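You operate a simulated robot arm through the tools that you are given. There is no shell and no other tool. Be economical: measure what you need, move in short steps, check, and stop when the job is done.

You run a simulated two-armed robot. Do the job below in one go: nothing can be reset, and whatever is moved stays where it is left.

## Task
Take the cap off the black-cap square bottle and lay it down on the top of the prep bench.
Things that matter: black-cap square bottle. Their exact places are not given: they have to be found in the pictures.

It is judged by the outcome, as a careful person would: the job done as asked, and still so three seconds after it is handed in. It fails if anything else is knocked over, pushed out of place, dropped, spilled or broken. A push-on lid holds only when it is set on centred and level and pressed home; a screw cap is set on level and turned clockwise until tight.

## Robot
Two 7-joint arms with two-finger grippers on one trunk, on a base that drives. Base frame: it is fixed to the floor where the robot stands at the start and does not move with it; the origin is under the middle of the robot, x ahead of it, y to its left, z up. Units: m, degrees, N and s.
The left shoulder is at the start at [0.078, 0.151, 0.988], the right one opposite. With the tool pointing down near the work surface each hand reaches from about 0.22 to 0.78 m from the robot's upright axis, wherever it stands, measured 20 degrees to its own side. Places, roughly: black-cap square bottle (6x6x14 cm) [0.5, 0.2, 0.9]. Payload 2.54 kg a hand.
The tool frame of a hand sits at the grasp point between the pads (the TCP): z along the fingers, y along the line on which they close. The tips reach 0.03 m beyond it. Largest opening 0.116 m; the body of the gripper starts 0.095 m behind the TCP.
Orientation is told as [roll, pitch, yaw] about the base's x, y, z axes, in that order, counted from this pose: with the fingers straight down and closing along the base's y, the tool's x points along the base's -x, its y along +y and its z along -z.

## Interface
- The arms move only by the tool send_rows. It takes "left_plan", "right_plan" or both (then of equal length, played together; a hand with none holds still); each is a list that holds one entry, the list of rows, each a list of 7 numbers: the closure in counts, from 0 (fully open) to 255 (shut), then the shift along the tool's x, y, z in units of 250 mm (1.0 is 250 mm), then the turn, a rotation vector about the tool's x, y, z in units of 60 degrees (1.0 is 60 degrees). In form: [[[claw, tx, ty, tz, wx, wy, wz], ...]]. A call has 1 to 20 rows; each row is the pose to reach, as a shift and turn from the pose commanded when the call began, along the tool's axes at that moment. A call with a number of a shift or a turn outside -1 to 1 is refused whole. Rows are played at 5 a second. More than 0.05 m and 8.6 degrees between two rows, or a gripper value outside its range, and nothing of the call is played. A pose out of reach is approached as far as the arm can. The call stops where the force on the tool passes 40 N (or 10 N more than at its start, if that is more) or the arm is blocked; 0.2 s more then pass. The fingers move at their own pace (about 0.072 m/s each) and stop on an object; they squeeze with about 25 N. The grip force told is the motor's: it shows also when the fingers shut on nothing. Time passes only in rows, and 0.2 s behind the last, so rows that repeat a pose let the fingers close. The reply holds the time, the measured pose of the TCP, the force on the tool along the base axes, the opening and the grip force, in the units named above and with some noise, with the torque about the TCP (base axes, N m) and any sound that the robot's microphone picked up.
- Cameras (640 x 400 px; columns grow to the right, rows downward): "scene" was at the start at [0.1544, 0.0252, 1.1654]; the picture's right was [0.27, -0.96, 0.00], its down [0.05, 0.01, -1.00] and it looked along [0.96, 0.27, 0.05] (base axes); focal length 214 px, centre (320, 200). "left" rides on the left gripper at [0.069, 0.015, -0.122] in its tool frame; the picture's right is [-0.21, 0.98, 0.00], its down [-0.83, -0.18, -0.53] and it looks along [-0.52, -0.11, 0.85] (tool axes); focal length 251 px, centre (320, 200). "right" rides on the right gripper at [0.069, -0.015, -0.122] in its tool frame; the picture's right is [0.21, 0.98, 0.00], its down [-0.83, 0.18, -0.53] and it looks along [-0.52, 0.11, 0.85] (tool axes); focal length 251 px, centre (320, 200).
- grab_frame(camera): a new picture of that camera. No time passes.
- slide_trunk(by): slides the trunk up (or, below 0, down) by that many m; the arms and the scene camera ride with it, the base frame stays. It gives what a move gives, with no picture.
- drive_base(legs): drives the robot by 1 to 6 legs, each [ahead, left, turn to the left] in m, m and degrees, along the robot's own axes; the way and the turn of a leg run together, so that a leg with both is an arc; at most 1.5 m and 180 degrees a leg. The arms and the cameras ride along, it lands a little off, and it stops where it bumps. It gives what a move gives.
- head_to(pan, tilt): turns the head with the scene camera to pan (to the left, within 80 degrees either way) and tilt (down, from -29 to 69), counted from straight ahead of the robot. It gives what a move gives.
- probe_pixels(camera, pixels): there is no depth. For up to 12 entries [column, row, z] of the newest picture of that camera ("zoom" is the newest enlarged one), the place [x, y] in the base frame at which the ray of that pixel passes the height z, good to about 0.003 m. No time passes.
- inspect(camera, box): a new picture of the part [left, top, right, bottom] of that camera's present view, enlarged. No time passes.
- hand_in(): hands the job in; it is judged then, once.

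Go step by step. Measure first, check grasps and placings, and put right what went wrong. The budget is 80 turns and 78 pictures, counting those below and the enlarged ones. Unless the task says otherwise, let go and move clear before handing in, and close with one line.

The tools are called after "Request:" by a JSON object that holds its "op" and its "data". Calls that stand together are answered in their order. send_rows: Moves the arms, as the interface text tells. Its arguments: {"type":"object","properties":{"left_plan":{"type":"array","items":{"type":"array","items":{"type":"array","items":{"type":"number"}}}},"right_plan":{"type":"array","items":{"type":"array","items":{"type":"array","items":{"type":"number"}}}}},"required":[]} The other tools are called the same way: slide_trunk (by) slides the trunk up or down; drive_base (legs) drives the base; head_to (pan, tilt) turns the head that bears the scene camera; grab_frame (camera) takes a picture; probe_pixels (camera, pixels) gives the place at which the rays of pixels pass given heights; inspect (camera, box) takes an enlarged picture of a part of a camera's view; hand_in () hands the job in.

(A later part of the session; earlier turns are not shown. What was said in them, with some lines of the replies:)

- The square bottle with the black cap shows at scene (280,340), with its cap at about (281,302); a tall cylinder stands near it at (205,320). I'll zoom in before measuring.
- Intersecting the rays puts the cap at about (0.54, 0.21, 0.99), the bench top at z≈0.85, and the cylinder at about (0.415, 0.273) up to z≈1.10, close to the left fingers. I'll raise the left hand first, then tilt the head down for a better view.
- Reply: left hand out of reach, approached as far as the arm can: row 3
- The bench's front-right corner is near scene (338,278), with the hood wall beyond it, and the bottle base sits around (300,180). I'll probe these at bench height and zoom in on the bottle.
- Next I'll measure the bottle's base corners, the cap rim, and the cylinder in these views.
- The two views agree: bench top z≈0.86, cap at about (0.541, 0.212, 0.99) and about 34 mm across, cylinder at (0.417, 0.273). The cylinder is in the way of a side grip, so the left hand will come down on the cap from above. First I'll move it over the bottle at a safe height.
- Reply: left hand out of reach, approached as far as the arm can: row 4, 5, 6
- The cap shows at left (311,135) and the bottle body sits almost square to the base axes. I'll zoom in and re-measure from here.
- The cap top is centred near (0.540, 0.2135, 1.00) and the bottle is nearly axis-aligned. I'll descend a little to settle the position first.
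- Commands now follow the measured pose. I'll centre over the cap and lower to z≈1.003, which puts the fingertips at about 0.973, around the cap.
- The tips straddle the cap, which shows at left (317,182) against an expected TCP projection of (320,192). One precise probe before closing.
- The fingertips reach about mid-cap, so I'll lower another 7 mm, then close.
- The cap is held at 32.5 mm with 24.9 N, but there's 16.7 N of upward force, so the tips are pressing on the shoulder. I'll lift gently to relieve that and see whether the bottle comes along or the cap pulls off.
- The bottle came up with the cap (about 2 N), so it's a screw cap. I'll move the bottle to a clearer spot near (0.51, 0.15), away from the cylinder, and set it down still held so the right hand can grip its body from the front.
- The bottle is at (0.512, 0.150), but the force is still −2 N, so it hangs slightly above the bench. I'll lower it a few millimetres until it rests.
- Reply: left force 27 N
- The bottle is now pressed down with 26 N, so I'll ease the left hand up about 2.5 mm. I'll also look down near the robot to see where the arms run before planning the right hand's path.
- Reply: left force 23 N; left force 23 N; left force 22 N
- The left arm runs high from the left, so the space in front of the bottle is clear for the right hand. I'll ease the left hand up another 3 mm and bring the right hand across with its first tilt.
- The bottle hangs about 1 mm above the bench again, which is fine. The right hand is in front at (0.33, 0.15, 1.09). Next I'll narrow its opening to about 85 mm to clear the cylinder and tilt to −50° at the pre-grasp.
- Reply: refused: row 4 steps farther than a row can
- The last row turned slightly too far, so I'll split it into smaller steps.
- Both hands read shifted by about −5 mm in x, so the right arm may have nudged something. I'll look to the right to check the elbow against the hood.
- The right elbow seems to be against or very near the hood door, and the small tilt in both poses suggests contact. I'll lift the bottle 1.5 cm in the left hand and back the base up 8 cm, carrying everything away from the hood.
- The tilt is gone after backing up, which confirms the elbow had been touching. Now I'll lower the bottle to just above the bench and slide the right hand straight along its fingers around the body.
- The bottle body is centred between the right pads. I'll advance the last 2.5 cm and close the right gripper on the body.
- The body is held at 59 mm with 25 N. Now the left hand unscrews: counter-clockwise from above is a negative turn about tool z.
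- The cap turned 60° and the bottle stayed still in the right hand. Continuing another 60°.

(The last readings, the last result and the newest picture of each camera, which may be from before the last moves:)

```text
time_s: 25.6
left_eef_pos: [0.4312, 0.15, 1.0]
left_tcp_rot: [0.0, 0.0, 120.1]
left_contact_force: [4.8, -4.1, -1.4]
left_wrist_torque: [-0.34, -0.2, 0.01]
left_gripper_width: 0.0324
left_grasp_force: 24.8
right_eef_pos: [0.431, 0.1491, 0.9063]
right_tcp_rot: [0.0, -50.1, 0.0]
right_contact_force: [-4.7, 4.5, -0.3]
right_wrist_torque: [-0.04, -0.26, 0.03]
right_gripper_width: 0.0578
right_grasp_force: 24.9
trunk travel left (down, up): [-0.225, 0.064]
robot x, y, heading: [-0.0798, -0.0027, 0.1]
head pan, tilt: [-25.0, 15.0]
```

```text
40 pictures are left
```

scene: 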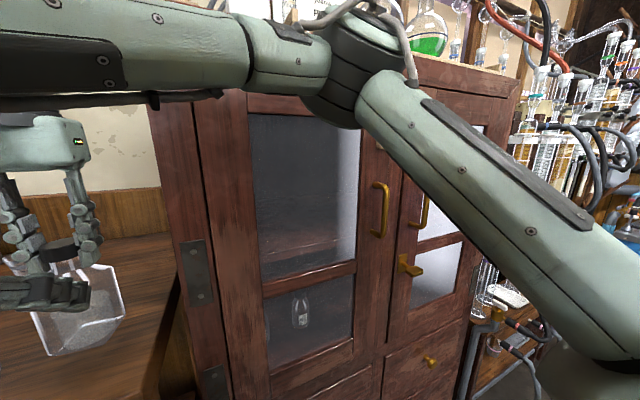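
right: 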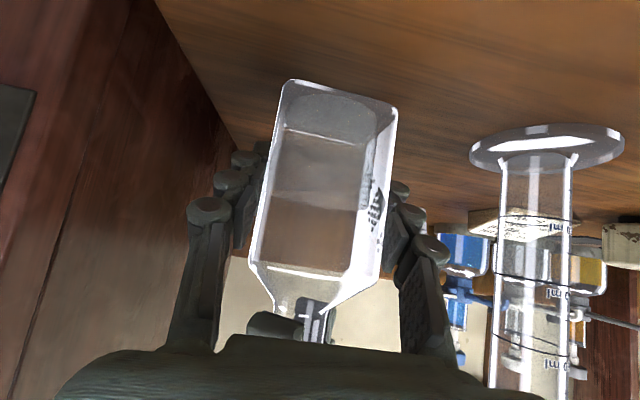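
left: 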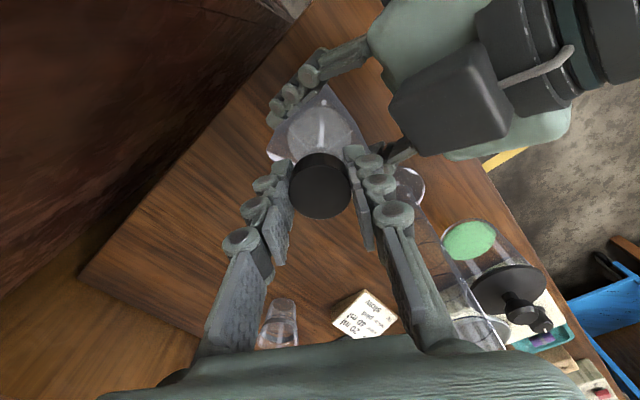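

Vertical force on the cap is near its own weight and the bottle hasn't moved. I'll try a further 40–60°.

Request:
{"op": "send_rows", "data": {"left_plan": [[[255, 0, 0, 0, 0, 0, -0.13], [255, 0, 0, -0.001, 0, 0, -0.26], [255, 0, 0, -0.001, 0, 0, -0.39], [255, 0, 0, -0.002, 0, 0, -0.52], [255, 0, 0, -0.002, 0, 0, -0.65], [255, 0, 0, -0.003, 0, 0, -0.78], [255, 0, 0, -0.003, 0, 0, -0.9], [255, 0, 0, -0.003, 0, 0, -0.9]]]}}

Request:
{"op": "grab_frame", "data": {"camera": "right"}}

Request:
{"op": "grab_frame", "data": {"camera": "left"}}

```text
time_s: 27.4
left_eef_pos: [0.4301, 0.1503, 1.0024]
left_tcp_rot: [0.0, 0.0, 174.2]
left_contact_force: [2.9, -3.6, -3.4]
left_wrist_torque: [-0.1, -0.09, -0.01]
left_gripper_width: 0.0324
left_grasp_force: 25.1
right_eef_pos: [0.4313, 0.1487, 0.9075]
right_tcp_rot: [0.0, -49.9, 0.1]
right_contact_force: [-3.0, 3.7, 0.9]
right_wrist_torque: [-0.24, -0.24, -0.03]
right_gripper_width: 0.0581
right_grasp_force: 24.7
trunk travel left (down, up): [-0.225, 0.064]
robot x, y, heading: [-0.0768, 0.001, -0.3]
head pan, tilt: [-25.0, 15.0]
```

```text
39 pictures are left
```

right: 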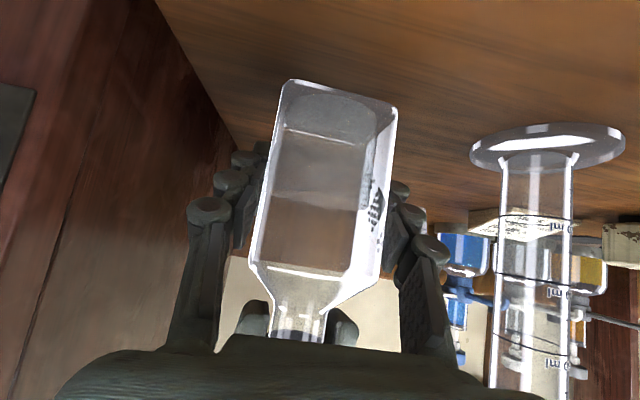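

```text
38 pictures are left
```

left: 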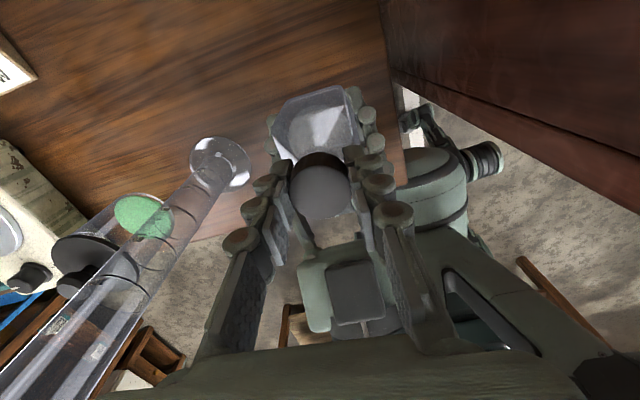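

174° turned so far. I'll keep turning if the wrist allows it, rising slightly.

Request:
{"op": "send_rows", "data": {"left_plan": [[[255, 0, 0, 0, 0, 0, -0.13], [255, 0, 0, -0.001, 0, 0, -0.26], [255, 0, 0, -0.001, 0, 0, -0.39], [255, 0, 0, -0.002, 0, 0, -0.52], [255, 0, 0, -0.002, 0, 0, -0.65], [255, 0, 0, -0.003, 0, 0, -0.78], [255, 0, 0, -0.003, 0, 0, -0.9], [255, 0, 0, -0.003, 0, 0, -0.9]]]}}

Request:
{"op": "grab_frame", "data": {"camera": "left"}}

```text
time_s: 29.2
left_eef_pos: [0.4317, 0.1504, 1.0034]
left_tcp_rot: [0.0, 0.1, -131.9]
left_contact_force: [0.8, -1.9, -4.0]
left_wrist_torque: [-0.17, 0.21, -0.02]
left_gripper_width: 0.0322
left_grasp_force: 25.0
right_eef_pos: [0.431, 0.1503, 0.9063]
right_tcp_rot: [-0.1, -50.0, -0.1]
right_contact_force: [-1.0, 1.1, 1.5]
right_wrist_torque: [0.09, -0.29, 0.01]
right_gripper_width: 0.0579
right_grasp_force: 25.4
trunk travel left (down, up): [-0.225, 0.064]
robot x, y, heading: [-0.0819, 0.0001, -0.1]
head pan, tilt: [-25.0, 15.0]
```

```text
37 pictures are left
```

left: 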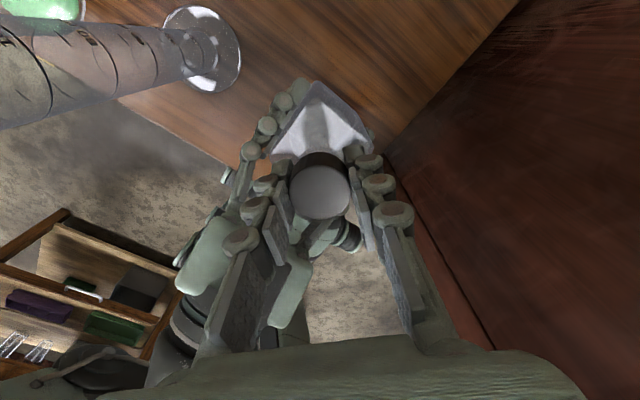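

228° turned. Before turning further, with the hand camera getting closer to the cylinder, I'll test for freedom with a small 3 mm lift.

Request:
{"op": "send_rows", "data": {"left_plan": [[[255, 0, 0, -0.006, 0, 0, 0], [255, 0, 0, -0.012, 0, 0, 0], [255, 0, 0, -0.012, 0, 0, 0]]]}}

Request:
{"op": "inspect", "data": {"camera": "right", "box": [220, 220, 400, 360]}}

```text
time_s: 30.0
left_eef_pos: [0.4316, 0.1496, 1.0044]
left_tcp_rot: [-0.1, 0.0, -132.0]
left_contact_force: [0.9, -1.3, -16.8]
left_wrist_torque: [-0.02, -0.04, 0.05]
left_gripper_width: 0.0323
left_grasp_force: 24.9
right_eef_pos: [0.4327, 0.1493, 0.9091]
right_tcp_rot: [0.1, -50.1, -0.1]
right_contact_force: [-1.6, 1.1, 13.6]
right_wrist_torque: [-0.03, -0.04, -0.01]
right_gripper_width: 0.0581
right_grasp_force: 25.5
trunk travel left (down, up): [-0.225, 0.064]
robot x, y, heading: [-0.0813, -0.0002, 0.2]
head pan, tilt: [-25.0, 15.0]
```

```text
2.86 times, centred on (310, 290) of right
```

zoom: 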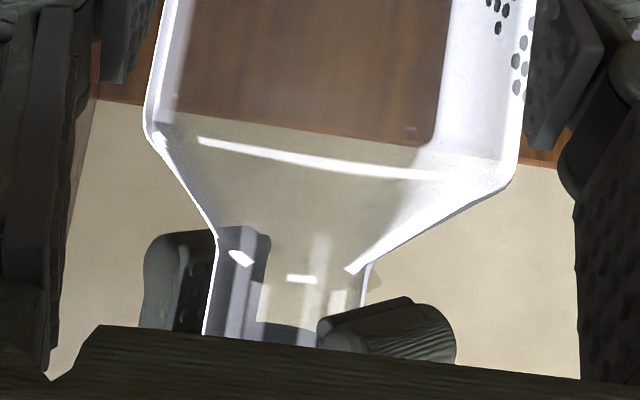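

It still pulls (−16.8 N), so the thread isn't free yet. I'll relax the pull, raise both hands together by about 5 cm so the left camera clears the cylinder top, and then continue turning.

Request:
{"op": "send_rows", "data": {"left_plan": [[[255, 0, 0, 0.01, 0, 0, 0], [255, 0, 0, -0.03, 0, 0, 0], [255, 0, 0, -0.07, 0, 0, 0], [255, 0, 0, -0.11, 0, 0, 0], [255, 0, 0, -0.15, 0, 0, 0], [255, 0, 0, -0.19, 0, 0, 0], [255, 0, 0, -0.19, 0, 0, 0]]], "right_plan": [[[255, 0, 0, 0, 0, 0, 0], [255, -0.0306, 0, -0.0257, 0, 0, 0], [255, -0.0613, 0, -0.0514, 0, 0, 0], [255, -0.0919, 0, -0.0771, 0, 0, 0], [255, -0.1226, 0, -0.1028, 0, 0, 0], [255, -0.1532, 0, -0.1286, 0, 0, 0], [255, -0.1532, 0, -0.1286, 0, 0, 0]]]}}

Request:
{"op": "head_to", "data": {"pan": 20, "tilt": 10}}

Request:
{"op": "grab_frame", "data": {"camera": "scene"}}

Request:
{"op": "grab_frame", "data": {"camera": "left"}}

```text
time_s: 31.6
left_eef_pos: [0.4318, 0.1499, 1.0534]
left_tcp_rot: [0.0, 0.0, -132.0]
left_contact_force: [-4.3, 3.1, -0.2]
left_wrist_torque: [0.08, 0.03, -0.02]
left_gripper_width: 0.0321
left_grasp_force: 25.1
right_eef_pos: [0.4323, 0.1498, 0.9569]
right_tcp_rot: [0.0, -49.9, -0.1]
right_contact_force: [5.0, -2.2, -1.6]
right_wrist_torque: [0.17, 0.37, -0.03]
right_gripper_width: 0.0582
right_grasp_force: 25.3
trunk travel left (down, up): [-0.225, 0.064]
robot x, y, heading: [-0.0811, -0.0009, 0.1]
head pan, tilt: [-25.0, 15.0]
```

```text
time_s: 32.7
left_eef_pos: [0.4302, 0.1494, 1.0526]
left_tcp_rot: [0.1, 0.0, -132.0]
left_contact_force: [-4.7, 3.2, 1.2]
left_wrist_torque: [0.07, 0.06, 0.01]
left_gripper_width: 0.0319
left_grasp_force: 24.8
right_eef_pos: [0.4307, 0.1507, 0.9573]
right_tcp_rot: [-0.1, -50.0, 0.0]
right_contact_force: [4.9, -3.1, -3.9]
right_wrist_torque: [0.21, 0.47, 0.0]
right_gripper_width: 0.0578
right_grasp_force: 24.8
trunk travel left (down, up): [-0.225, 0.064]
robot x, y, heading: [-0.0756, -0.0014, 0.0]
head pan, tilt: [20.0, 10.0]
```

```text
35 pictures are left
```

scene: 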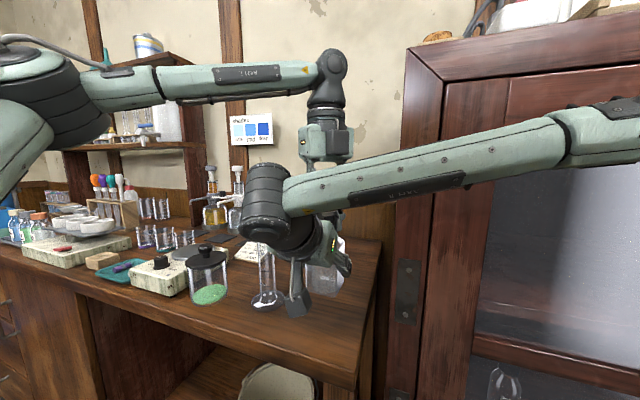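

```text
34 pictures are left
```

left: 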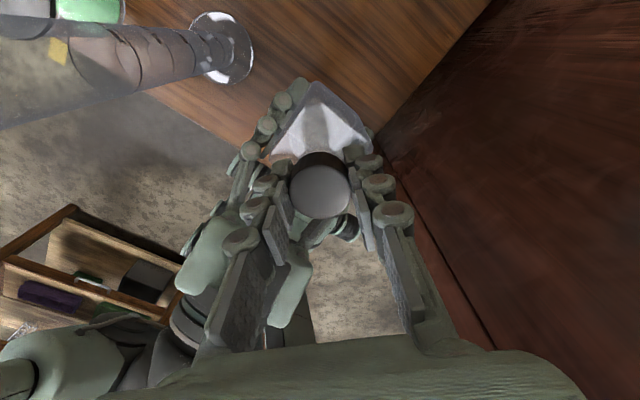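

Both hands rose together and the forces stay small. Continuing the turn with the cylinder now well below the camera.

Request:
{"op": "send_rows", "data": {"left_plan": [[[255, 0, 0, 0, 0, 0, -0.13], [255, 0, 0, -0.001, 0, 0, -0.26], [255, 0, 0, -0.001, 0, 0, -0.39], [255, 0, 0, -0.002, 0, 0, -0.52], [255, 0, 0, -0.002, 0, 0, -0.65], [255, 0, 0, -0.003, 0, 0, -0.78], [255, 0, 0, -0.003, 0, 0, -0.9], [255, 0, 0, -0.003, 0, 0, -0.9]]]}}

Request:
{"op": "grab_frame", "data": {"camera": "left"}}

```text
time_s: 34.5
left_eef_pos: [0.4314, 0.1502, 1.0536]
left_tcp_rot: [0.0, -0.1, -77.9]
left_contact_force: [-0.4, -0.1, 0.4]
left_wrist_torque: [0.0, -0.01, -0.01]
left_gripper_width: 0.0323
left_grasp_force: 24.8
right_eef_pos: [0.431, 0.1504, 0.9575]
right_tcp_rot: [0.0, -50.0, 0.2]
right_contact_force: [-0.5, 0.1, -2.9]
right_wrist_torque: [0.0, -0.03, 0.03]
right_gripper_width: 0.058
right_grasp_force: 24.7
trunk travel left (down, up): [-0.225, 0.064]
robot x, y, heading: [-0.0797, 0.0039, -0.1]
head pan, tilt: [20.0, 10.0]
```

```text
33 pictures are left
```

left: 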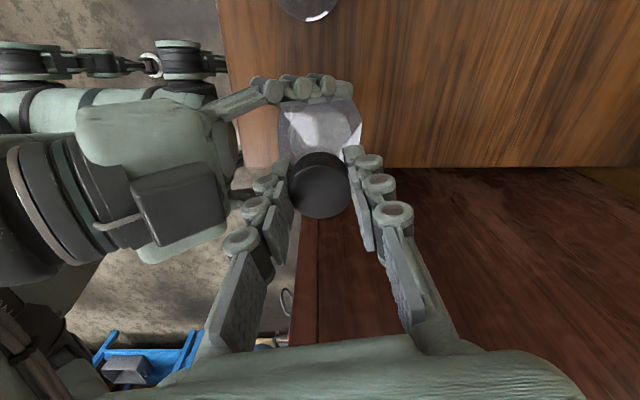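

All forces on the left hand have dropped to zero and the right carries the bottle's weight (−2.9 N), so the cap is free. I'll lift it straight up 4 cm.

Request:
{"op": "send_rows", "data": {"left_plan": [[[255, 0, 0, -0.012, 0, 0, 0], [255, 0, 0, -0.04, 0, 0, 0], [255, 0, 0, -0.1, 0, 0, 0], [255, 0, 0, -0.16, 0, 0, 0], [255, 0, 0, -0.16, 0, 0, 0]]]}}

Request:
{"op": "grab_frame", "data": {"camera": "right"}}

Request:
{"op": "grab_frame", "data": {"camera": "left"}}

```text
time_s: 35.7
left_eef_pos: [0.429, 0.1526, 1.0927]
left_tcp_rot: [0.1, -0.1, -78.1]
left_contact_force: [0.2, -0.2, -0.2]
left_wrist_torque: [0.02, 0.01, 0.01]
left_gripper_width: 0.0321
left_grasp_force: 25.0
left hand out of reach, approached as far as the arm can: row 4, 5
right_eef_pos: [0.4325, 0.1498, 0.9579]
right_tcp_rot: [0.0, -49.9, 0.1]
right_contact_force: [-0.4, -0.1, -2.4]
right_wrist_torque: [0.01, -0.01, 0.0]
right_gripper_width: 0.0581
right_grasp_force: 24.9
trunk travel left (down, up): [-0.225, 0.064]
robot x, y, heading: [-0.0791, 0.0002, -0.0]
head pan, tilt: [20.0, 10.0]
```

```text
32 pictures are left
```

right: 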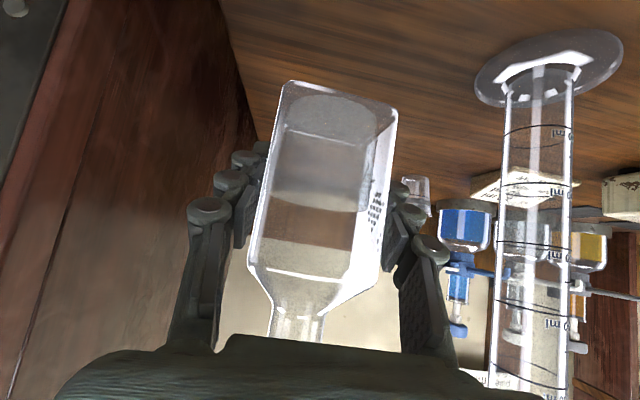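

```text
31 pictures are left
```

left: 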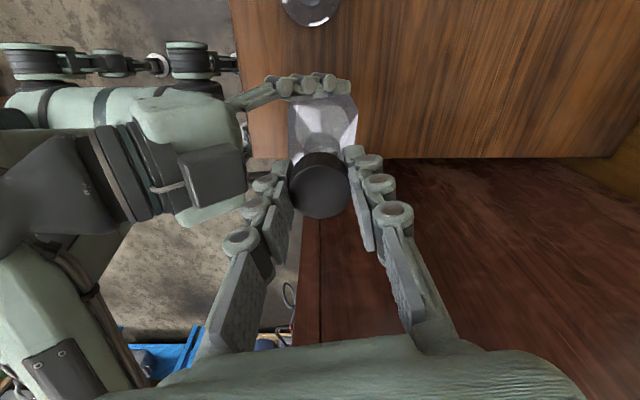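

The cap is off and held by the left hand, and the neck is bare in the right view. Now the right hand lowers the bottle back to the bench while the left carries the cap forward to an empty stretch near (0.55, 0.17).

Request:
{"op": "send_rows", "data": {"left_plan": [[[255, 0, 0, 0, 0, 0, 0], [255, 0, 0, 0, 0, 0, 0], [255, 0, 0, 0, 0, 0, 0], [255, -0.01, 0.15, 0.02, 0, 0, 0], [255, -0.02, 0.32, 0.1, 0, 0, 0], [255, -0.03, 0.488, 0.2, 0, 0, 0], [255, -0.03, 0.488, 0.3, 0, 0, 0]]], "right_plan": [[[255, 0.04, 0, 0.0335, 0, 0, 0], [255, 0.08, 0, 0.067, 0, 0, 0], [255, 0.12, 0, 0.1005, 0, 0, 0], [255, 0.142, 0, 0.119, 0, 0, 0], [255, 0.15, 0, 0.126, 0, 0, 0], [255, 0.157, 0, 0.131, 0, 0, 0], [255, 0.157, 0, 0.131, 0, 0, 0]]]}}

Request:
{"op": "grab_frame", "data": {"camera": "left"}}

Request:
{"op": "grab_frame", "data": {"camera": "right"}}

```text
time_s: 37.3
left_eef_pos: [0.5133, 0.1978, 1.0293]
left_tcp_rot: [0.1, 0.0, -78.0]
left_contact_force: [-0.7, 0.5, -0.3]
left_wrist_torque: [-0.02, 0.0, 0.0]
left_gripper_width: 0.0319
left_grasp_force: 25.3
left hand out of reach, approached as far as the arm can: row 4, 5, 6, 7
right_eef_pos: [0.432, 0.1487, 0.9062]
right_tcp_rot: [0.0, -50.1, 0.0]
right_contact_force: [-0.1, 0.3, -1.6]
right_wrist_torque: [-0.01, -0.03, 0.03]
right_gripper_width: 0.058
right_grasp_force: 24.7
trunk travel left (down, up): [-0.225, 0.064]
robot x, y, heading: [-0.0805, -0.001, -0.1]
head pan, tilt: [20.0, 10.0]
```

```text
30 pictures are left
```

left: 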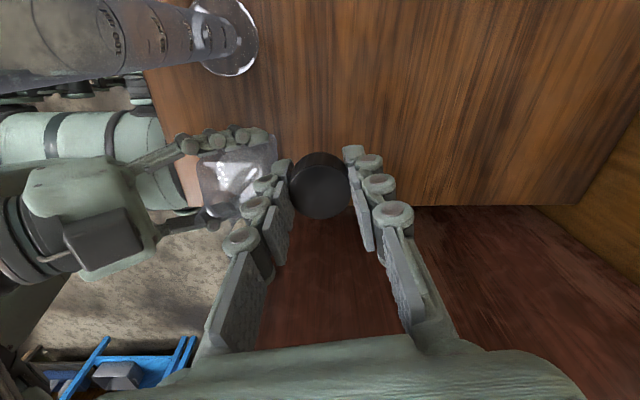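

```text
29 pictures are left
```

right: 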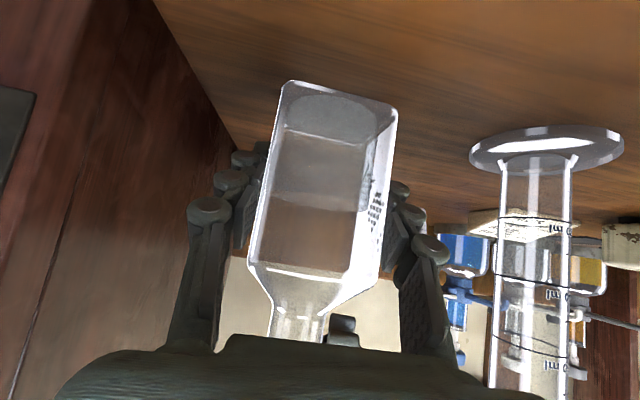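

The bottle is just about at the bench. The left stopped short at (0.513, 0.198) for reach, so I'll lower it and try a little further out, while the right sets the bottle down the last bit.

Request:
{"op": "send_rows", "data": {"left_plan": [[[255, 0, 0, 0.1, 0, 0, 0], [255, 0, 0, 0.2, 0, 0, 0], [255, -0.01, 0.05, 0.28, 0, 0, 0], [255, -0.029, 0.137, 0.28, 0, 0, 0], [255, -0.029, 0.137, 0.28, 0, 0, 0]]], "right_plan": [[[255, 0.003, 0, 0.0025, 0, 0, 0], [255, 0.006, 0, 0.005, 0, 0, 0], [255, 0.009, 0, 0.0075, 0, 0, 0], [255, 0.009, 0, 0.0075, 0, 0, 0], [255, 0.009, 0, 0.0075, 0, 0, 0]]]}}

Request:
{"op": "grab_frame", "data": {"camera": "left"}}

```text
time_s: 38.5
left_eef_pos: [0.5463, 0.1984, 0.9584]
left_tcp_rot: [0.0, -0.1, -77.8]
left_contact_force: [0.0, -0.4, -0.4]
left_wrist_torque: [0.01, 0.02, -0.01]
left_gripper_width: 0.0319
left_grasp_force: 25.1
left hand out of reach, approached as far as the arm can: row 4, 5
right_eef_pos: [0.4332, 0.1505, 0.9066]
right_tcp_rot: [0.1, -50.2, -0.2]
right_contact_force: [0.6, 0.0, 7.5]
right_wrist_torque: [0.06, 0.26, -0.01]
right_gripper_width: 0.058
right_grasp_force: 24.8
trunk travel left (down, up): [-0.225, 0.064]
robot x, y, heading: [-0.0808, -0.001, -0.1]
head pan, tilt: [20.0, 10.0]
```

```text
28 pictures are left
```

left: 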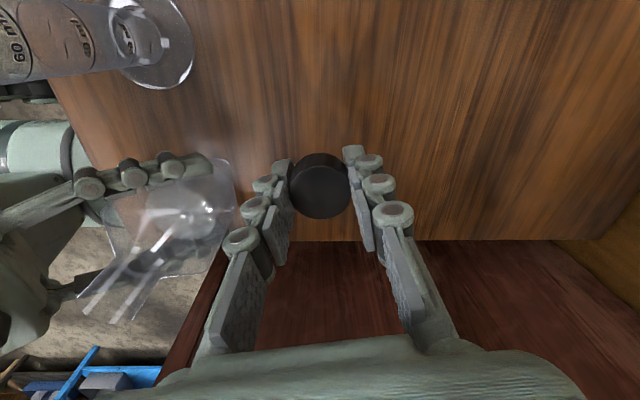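

The bottle now rests on the bench (+7.5 N). The left hand is at (0.546, 0.198, 0.958) with bare bench below, so I'll lower until the fingertips nearly touch.

Request:
{"op": "send_rows", "data": {"left_plan": [[[255, 0, 0, 0.1, 0, 0, 0], [255, 0, 0, 0.2, 0, 0, 0], [255, 0, 0, 0.24, 0, 0, 0], [255, 0, 0, 0.252, 0, 0, 0], [255, 0, 0, 0.262, 0, 0, 0], [255, 0, 0, 0.262, 0, 0, 0]]]}}

Request:
{"op": "head_to", "data": {"pan": 15, "tilt": 25}}

Request:
{"op": "grab_frame", "data": {"camera": "right"}}

Request:
{"op": "grab_frame", "data": {"camera": "scene"}}

```text
time_s: 39.9
left_eef_pos: [0.5454, 0.1997, 0.893]
left_tcp_rot: [0.1, 0.0, -77.9]
left_contact_force: [-0.2, 0.7, -0.1]
left_wrist_torque: [0.04, 0.02, 0.0]
left_gripper_width: 0.032
left_grasp_force: 24.9
right_eef_pos: [0.432, 0.1486, 0.9054]
right_tcp_rot: [0.2, -50.1, -0.1]
right_contact_force: [5.2, 2.3, 12.9]
right_wrist_torque: [0.07, 0.05, -0.03]
right_gripper_width: 0.0579
right_grasp_force: 25.2
trunk travel left (down, up): [-0.225, 0.064]
robot x, y, heading: [-0.0802, -0.001, -0.0]
head pan, tilt: [20.0, 10.0]
```

```text
time_s: 40.7
left_eef_pos: [0.5453, 0.1988, 0.8937]
left_tcp_rot: [0.0, 0.0, -78.1]
left_contact_force: [-0.1, 0.5, 0.3]
left_wrist_torque: [-0.02, 0.0, -0.01]
left_gripper_width: 0.032
left_grasp_force: 24.9
right_eef_pos: [0.4318, 0.1496, 0.9046]
right_tcp_rot: [0.1, -50.1, -0.1]
right_contact_force: [5.3, 1.2, 13.0]
right_wrist_torque: [0.1, -0.14, 0.03]
right_gripper_width: 0.0582
right_grasp_force: 25.3
trunk travel left (down, up): [-0.225, 0.064]
robot x, y, heading: [-0.0835, 0.0001, -0.0]
head pan, tilt: [15.0, 25.0]
```

```text
27 pictures are left
```

right: 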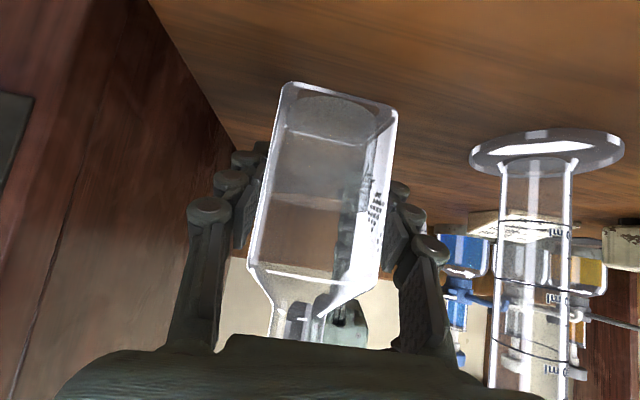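

```text
26 pictures are left
```

scene: 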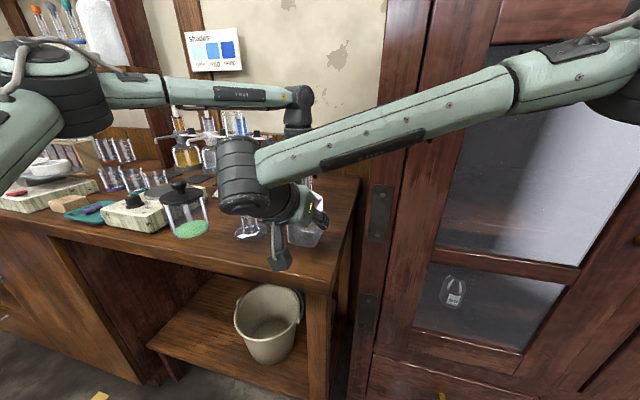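

No contact yet. I'll lower in 1 mm steps until the tips touch.

Request:
{"op": "send_rows", "data": {"left_plan": [[[255, 0, 0, 0.004, 0, 0, 0], [255, 0, 0, 0.008, 0, 0, 0], [255, 0, 0, 0.012, 0, 0, 0], [255, 0, 0, 0.012, 0, 0, 0]]]}}

```text
time_s: 41.7
left_eef_pos: [0.5461, 0.2, 0.8907]
left_tcp_rot: [0.0, 0.0, -78.0]
left_contact_force: [-0.2, -0.5, -1.3]
left_wrist_torque: [-0.03, 0.03, -0.06]
left_gripper_width: 0.0322
left_grasp_force: 25.6
right_eef_pos: [0.431, 0.1494, 0.9034]
right_tcp_rot: [0.0, -50.1, -0.1]
right_contact_force: [4.7, 2.1, 14.0]
right_wrist_torque: [0.09, -0.13, -0.03]
right_gripper_width: 0.0579
right_grasp_force: 25.4
trunk travel left (down, up): [-0.225, 0.064]
robot x, y, heading: [-0.0791, -0.0017, -0.0]
head pan, tilt: [15.0, 25.0]
```

Request:
{"op": "send_rows", "data": {"left_plan": [[[255, 0, 0, 0.006, 0, 0, 0], [255, 0, 0, 0.012, 0, 0, 0], [255, 0, 0, 0.018, 0, 0, 0], [255, 0, 0, 0.018, 0, 0, 0]]]}}

Request:
{"op": "inspect", "data": {"camera": "right", "box": [250, 230, 410, 350]}}

```text
time_s: 42.7
left_eef_pos: [0.5452, 0.1989, 0.8888]
left_tcp_rot: [0.6, -0.2, -77.9]
left_contact_force: [1.0, 5.8, 32.4]
left_wrist_torque: [0.14, 0.65, -0.14]
left_gripper_width: 0.0322
left_grasp_force: 24.8
right_eef_pos: [0.4277, 0.1494, 0.9049]
right_tcp_rot: [-0.1, -50.0, 0.2]
right_contact_force: [1.7, -0.6, 0.2]
right_wrist_torque: [0.08, -0.11, -0.01]
right_gripper_width: 0.0577
right_grasp_force: 25.9
trunk travel left (down, up): [-0.225, 0.064]
robot x, y, heading: [-0.0812, -0.0003, 0.1]
head pan, tilt: [15.0, 25.0]
```

```text
3.33 times, centred on (330, 290) of right
```

zoom: 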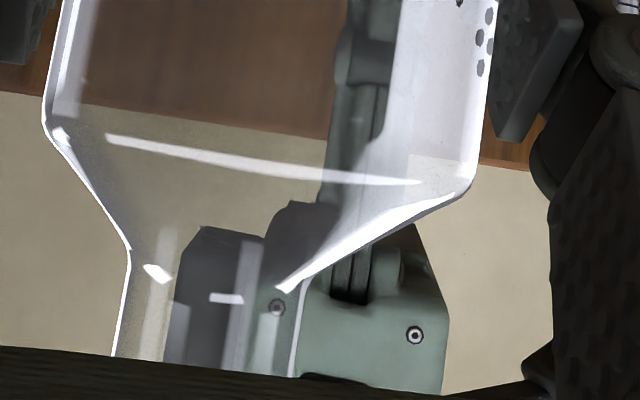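

The tips are on the bench (32 N). I'll relieve that by 2 mm and open gently and only partly, since the bottle is near one finger.

Request:
{"op": "send_rows", "data": {"left_plan": [[[255, 0, 0, -0.01, 0, 0, 0], [255, 0, 0, -0.012, 0, 0, 0], [180, 0, 0, -0.012, 0, 0, 0], [160, 0, 0, -0.012, 0, 0, 0], [140, 0, 0, -0.012, 0, 0, 0], [130, 0, 0, -0.012, 0, 0, 0], [130, 0, 0, -0.012, 0, 0, 0]]]}}

Request:
{"op": "grab_frame", "data": {"camera": "left"}}

```text
time_s: 44.3
left_eef_pos: [0.5453, 0.1986, 0.887]
left_tcp_rot: [0.1, -0.1, -77.9]
left_contact_force: [0.5, 0.5, 1.8]
left_wrist_torque: [-0.01, 0.04, 0.0]
left_gripper_width: 0.0578
left_grasp_force: 0.1
right_eef_pos: [0.4314, 0.1498, 0.904]
right_tcp_rot: [0.0, -50.1, -0.1]
right_contact_force: [-1.9, -0.1, 3.5]
right_wrist_torque: [-0.03, 0.13, -0.02]
right_gripper_width: 0.058
right_grasp_force: 25.1
trunk travel left (down, up): [-0.225, 0.064]
robot x, y, heading: [-0.0801, 0.0007, 0.2]
head pan, tilt: [15.0, 25.0]
```

```text
24 pictures are left
```

left: 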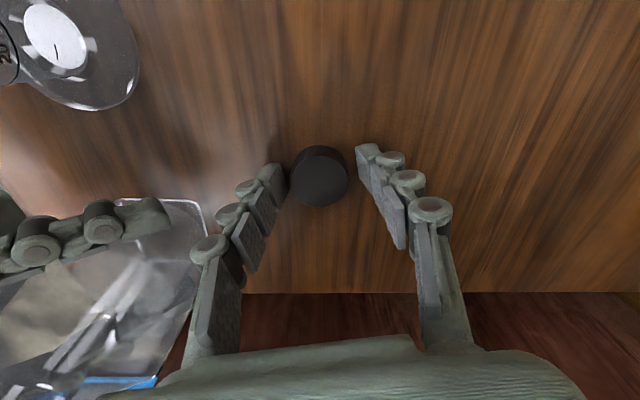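

The cap sits upright on the bench at left (320,175), free of both fingers. I'll raise the left hand straight up and open the right hand on the bottle.

Request:
{"op": "send_rows", "data": {"left_plan": [[[130, 0, 0, -0.08, 0, 0, 0], [130, 0, 0, -0.2, 0, 0, 0], [130, 0, 0, -0.36, 0, 0, 0], [130, 0, 0, -0.5, 0, 0, 0], [130, 0, 0, -0.5, 0, 0, 0]]], "right_plan": [[[255, 0, 0, 0, 0, 0, 0], [110, 0, 0, 0, 0, 0, 0], [90, 0, 0, 0, 0, 0, 0], [68, 0, 0, 0, 0, 0, 0], [68, 0, 0, 0, 0, 0, 0]]]}}

Request:
{"op": "grab_frame", "data": {"camera": "right"}}

Request:
{"op": "grab_frame", "data": {"camera": "left"}}

```text
time_s: 45.5
left_eef_pos: [0.5383, 0.2064, 0.9906]
left_tcp_rot: [0.0, 0.0, -78.1]
left_contact_force: [-0.3, -0.8, -0.4]
left_wrist_torque: [0.01, 0.02, 0.01]
left_gripper_width: 0.0569
left_grasp_force: 0.0
left hand out of reach, approached as far as the arm can: row 3, 4, 5
right_eef_pos: [0.4318, 0.1501, 0.9037]
right_tcp_rot: [-0.1, -50.0, 0.0]
right_contact_force: [0.0, 0.7, 0.0]
right_wrist_torque: [-0.01, -0.01, 0.02]
right_gripper_width: 0.0852
right_grasp_force: 0.1
trunk travel left (down, up): [-0.225, 0.064]
robot x, y, heading: [-0.0788, -0.0005, 0.4]
head pan, tilt: [15.0, 25.0]
```

```text
23 pictures are left
```

right: 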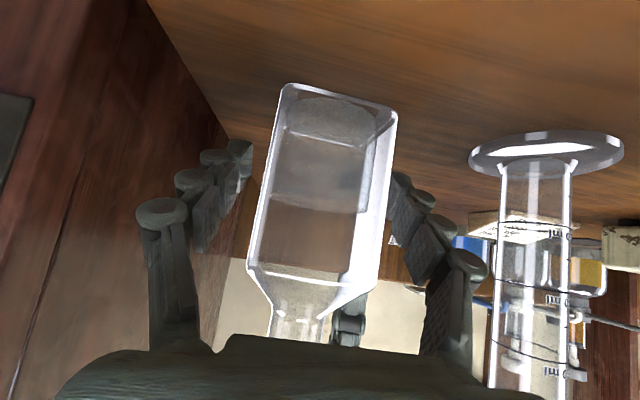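

```text
22 pictures are left
```

left: 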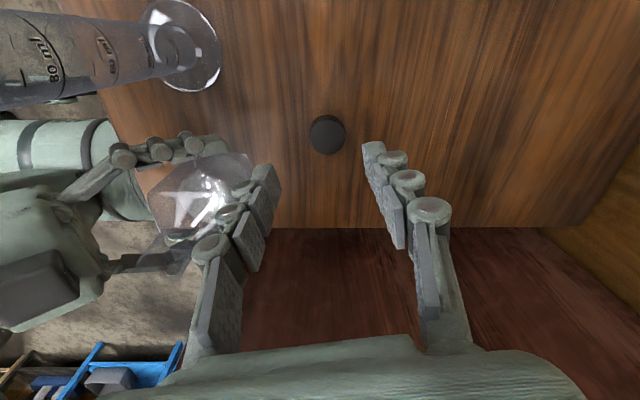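

The cap lies on the bench and the bottle stands free, with no force on the right hand. I'll retract the right hand straight back along its fingers.

Request:
{"op": "send_rows", "data": {"right_plan": [[[68, 0, 0, -0.1, 0, 0, 0], [68, 0, 0, -0.2, 0, 0, 0], [68, 0, 0, -0.32, 0, 0, 0], [68, 0, 0, -0.44, 0, 0, 0], [68, 0, 0, -0.5, 0, 0, 0]]]}}

Request:
{"op": "grab_frame", "data": {"camera": "right"}}

Request:
{"op": "grab_frame", "data": {"camera": "left"}}

```text
time_s: 46.7
left_eef_pos: [0.5377, 0.2061, 0.9911]
left_tcp_rot: [0.0, -0.1, -78.0]
left_contact_force: [-0.3, 0.9, -0.5]
left_wrist_torque: [0.02, 0.03, 0.02]
left_gripper_width: 0.0569
left_grasp_force: 0.1
right_eef_pos: [0.3349, 0.1505, 0.9849]
right_tcp_rot: [0.0, -50.0, -0.1]
right_contact_force: [-0.3, -0.4, 1.2]
right_wrist_torque: [-0.02, 0.01, 0.0]
right_gripper_width: 0.0853
right_grasp_force: 0.1
trunk travel left (down, up): [-0.225, 0.064]
robot x, y, heading: [-0.08, -0.0016, 0.0]
head pan, tilt: [15.0, 25.0]
```

```text
21 pictures are left
```

right: 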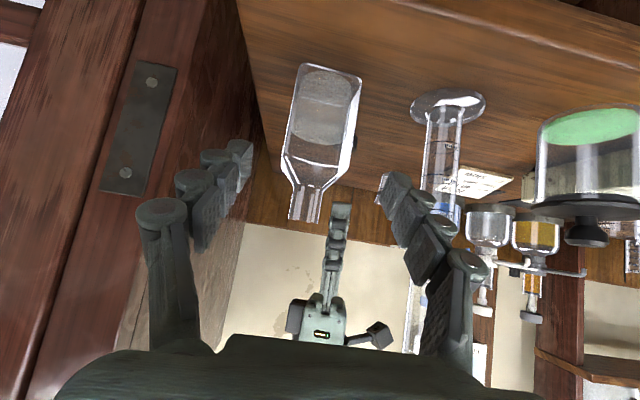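

```text
20 pictures are left
```

left: 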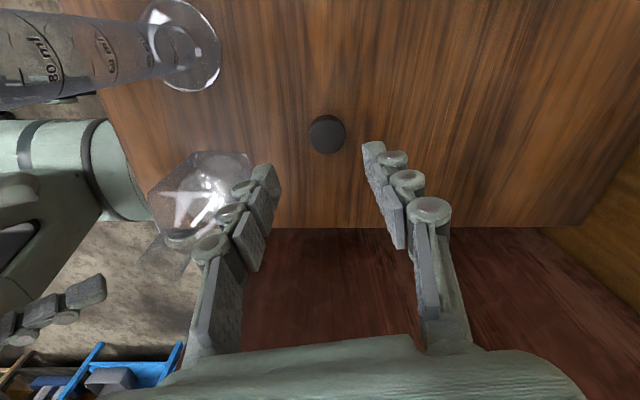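

The bottle stands upright with a bare neck, its cap lies on the bench at left (327,134), the cylinder and everything else stand where they were, and both hands are clear. Handing in.

Request:
{"op": "hand_in", "data": {}}

```text
The job is handed in.
```

The black cap is unscrewed and lying on top of the prep bench, and the bottle stands upright and open beside it, about 13 cm from where it started. While positioning, the right elbow lightly touched the hood door, so I backed the base up 8 cm; I saw nothing else moved.
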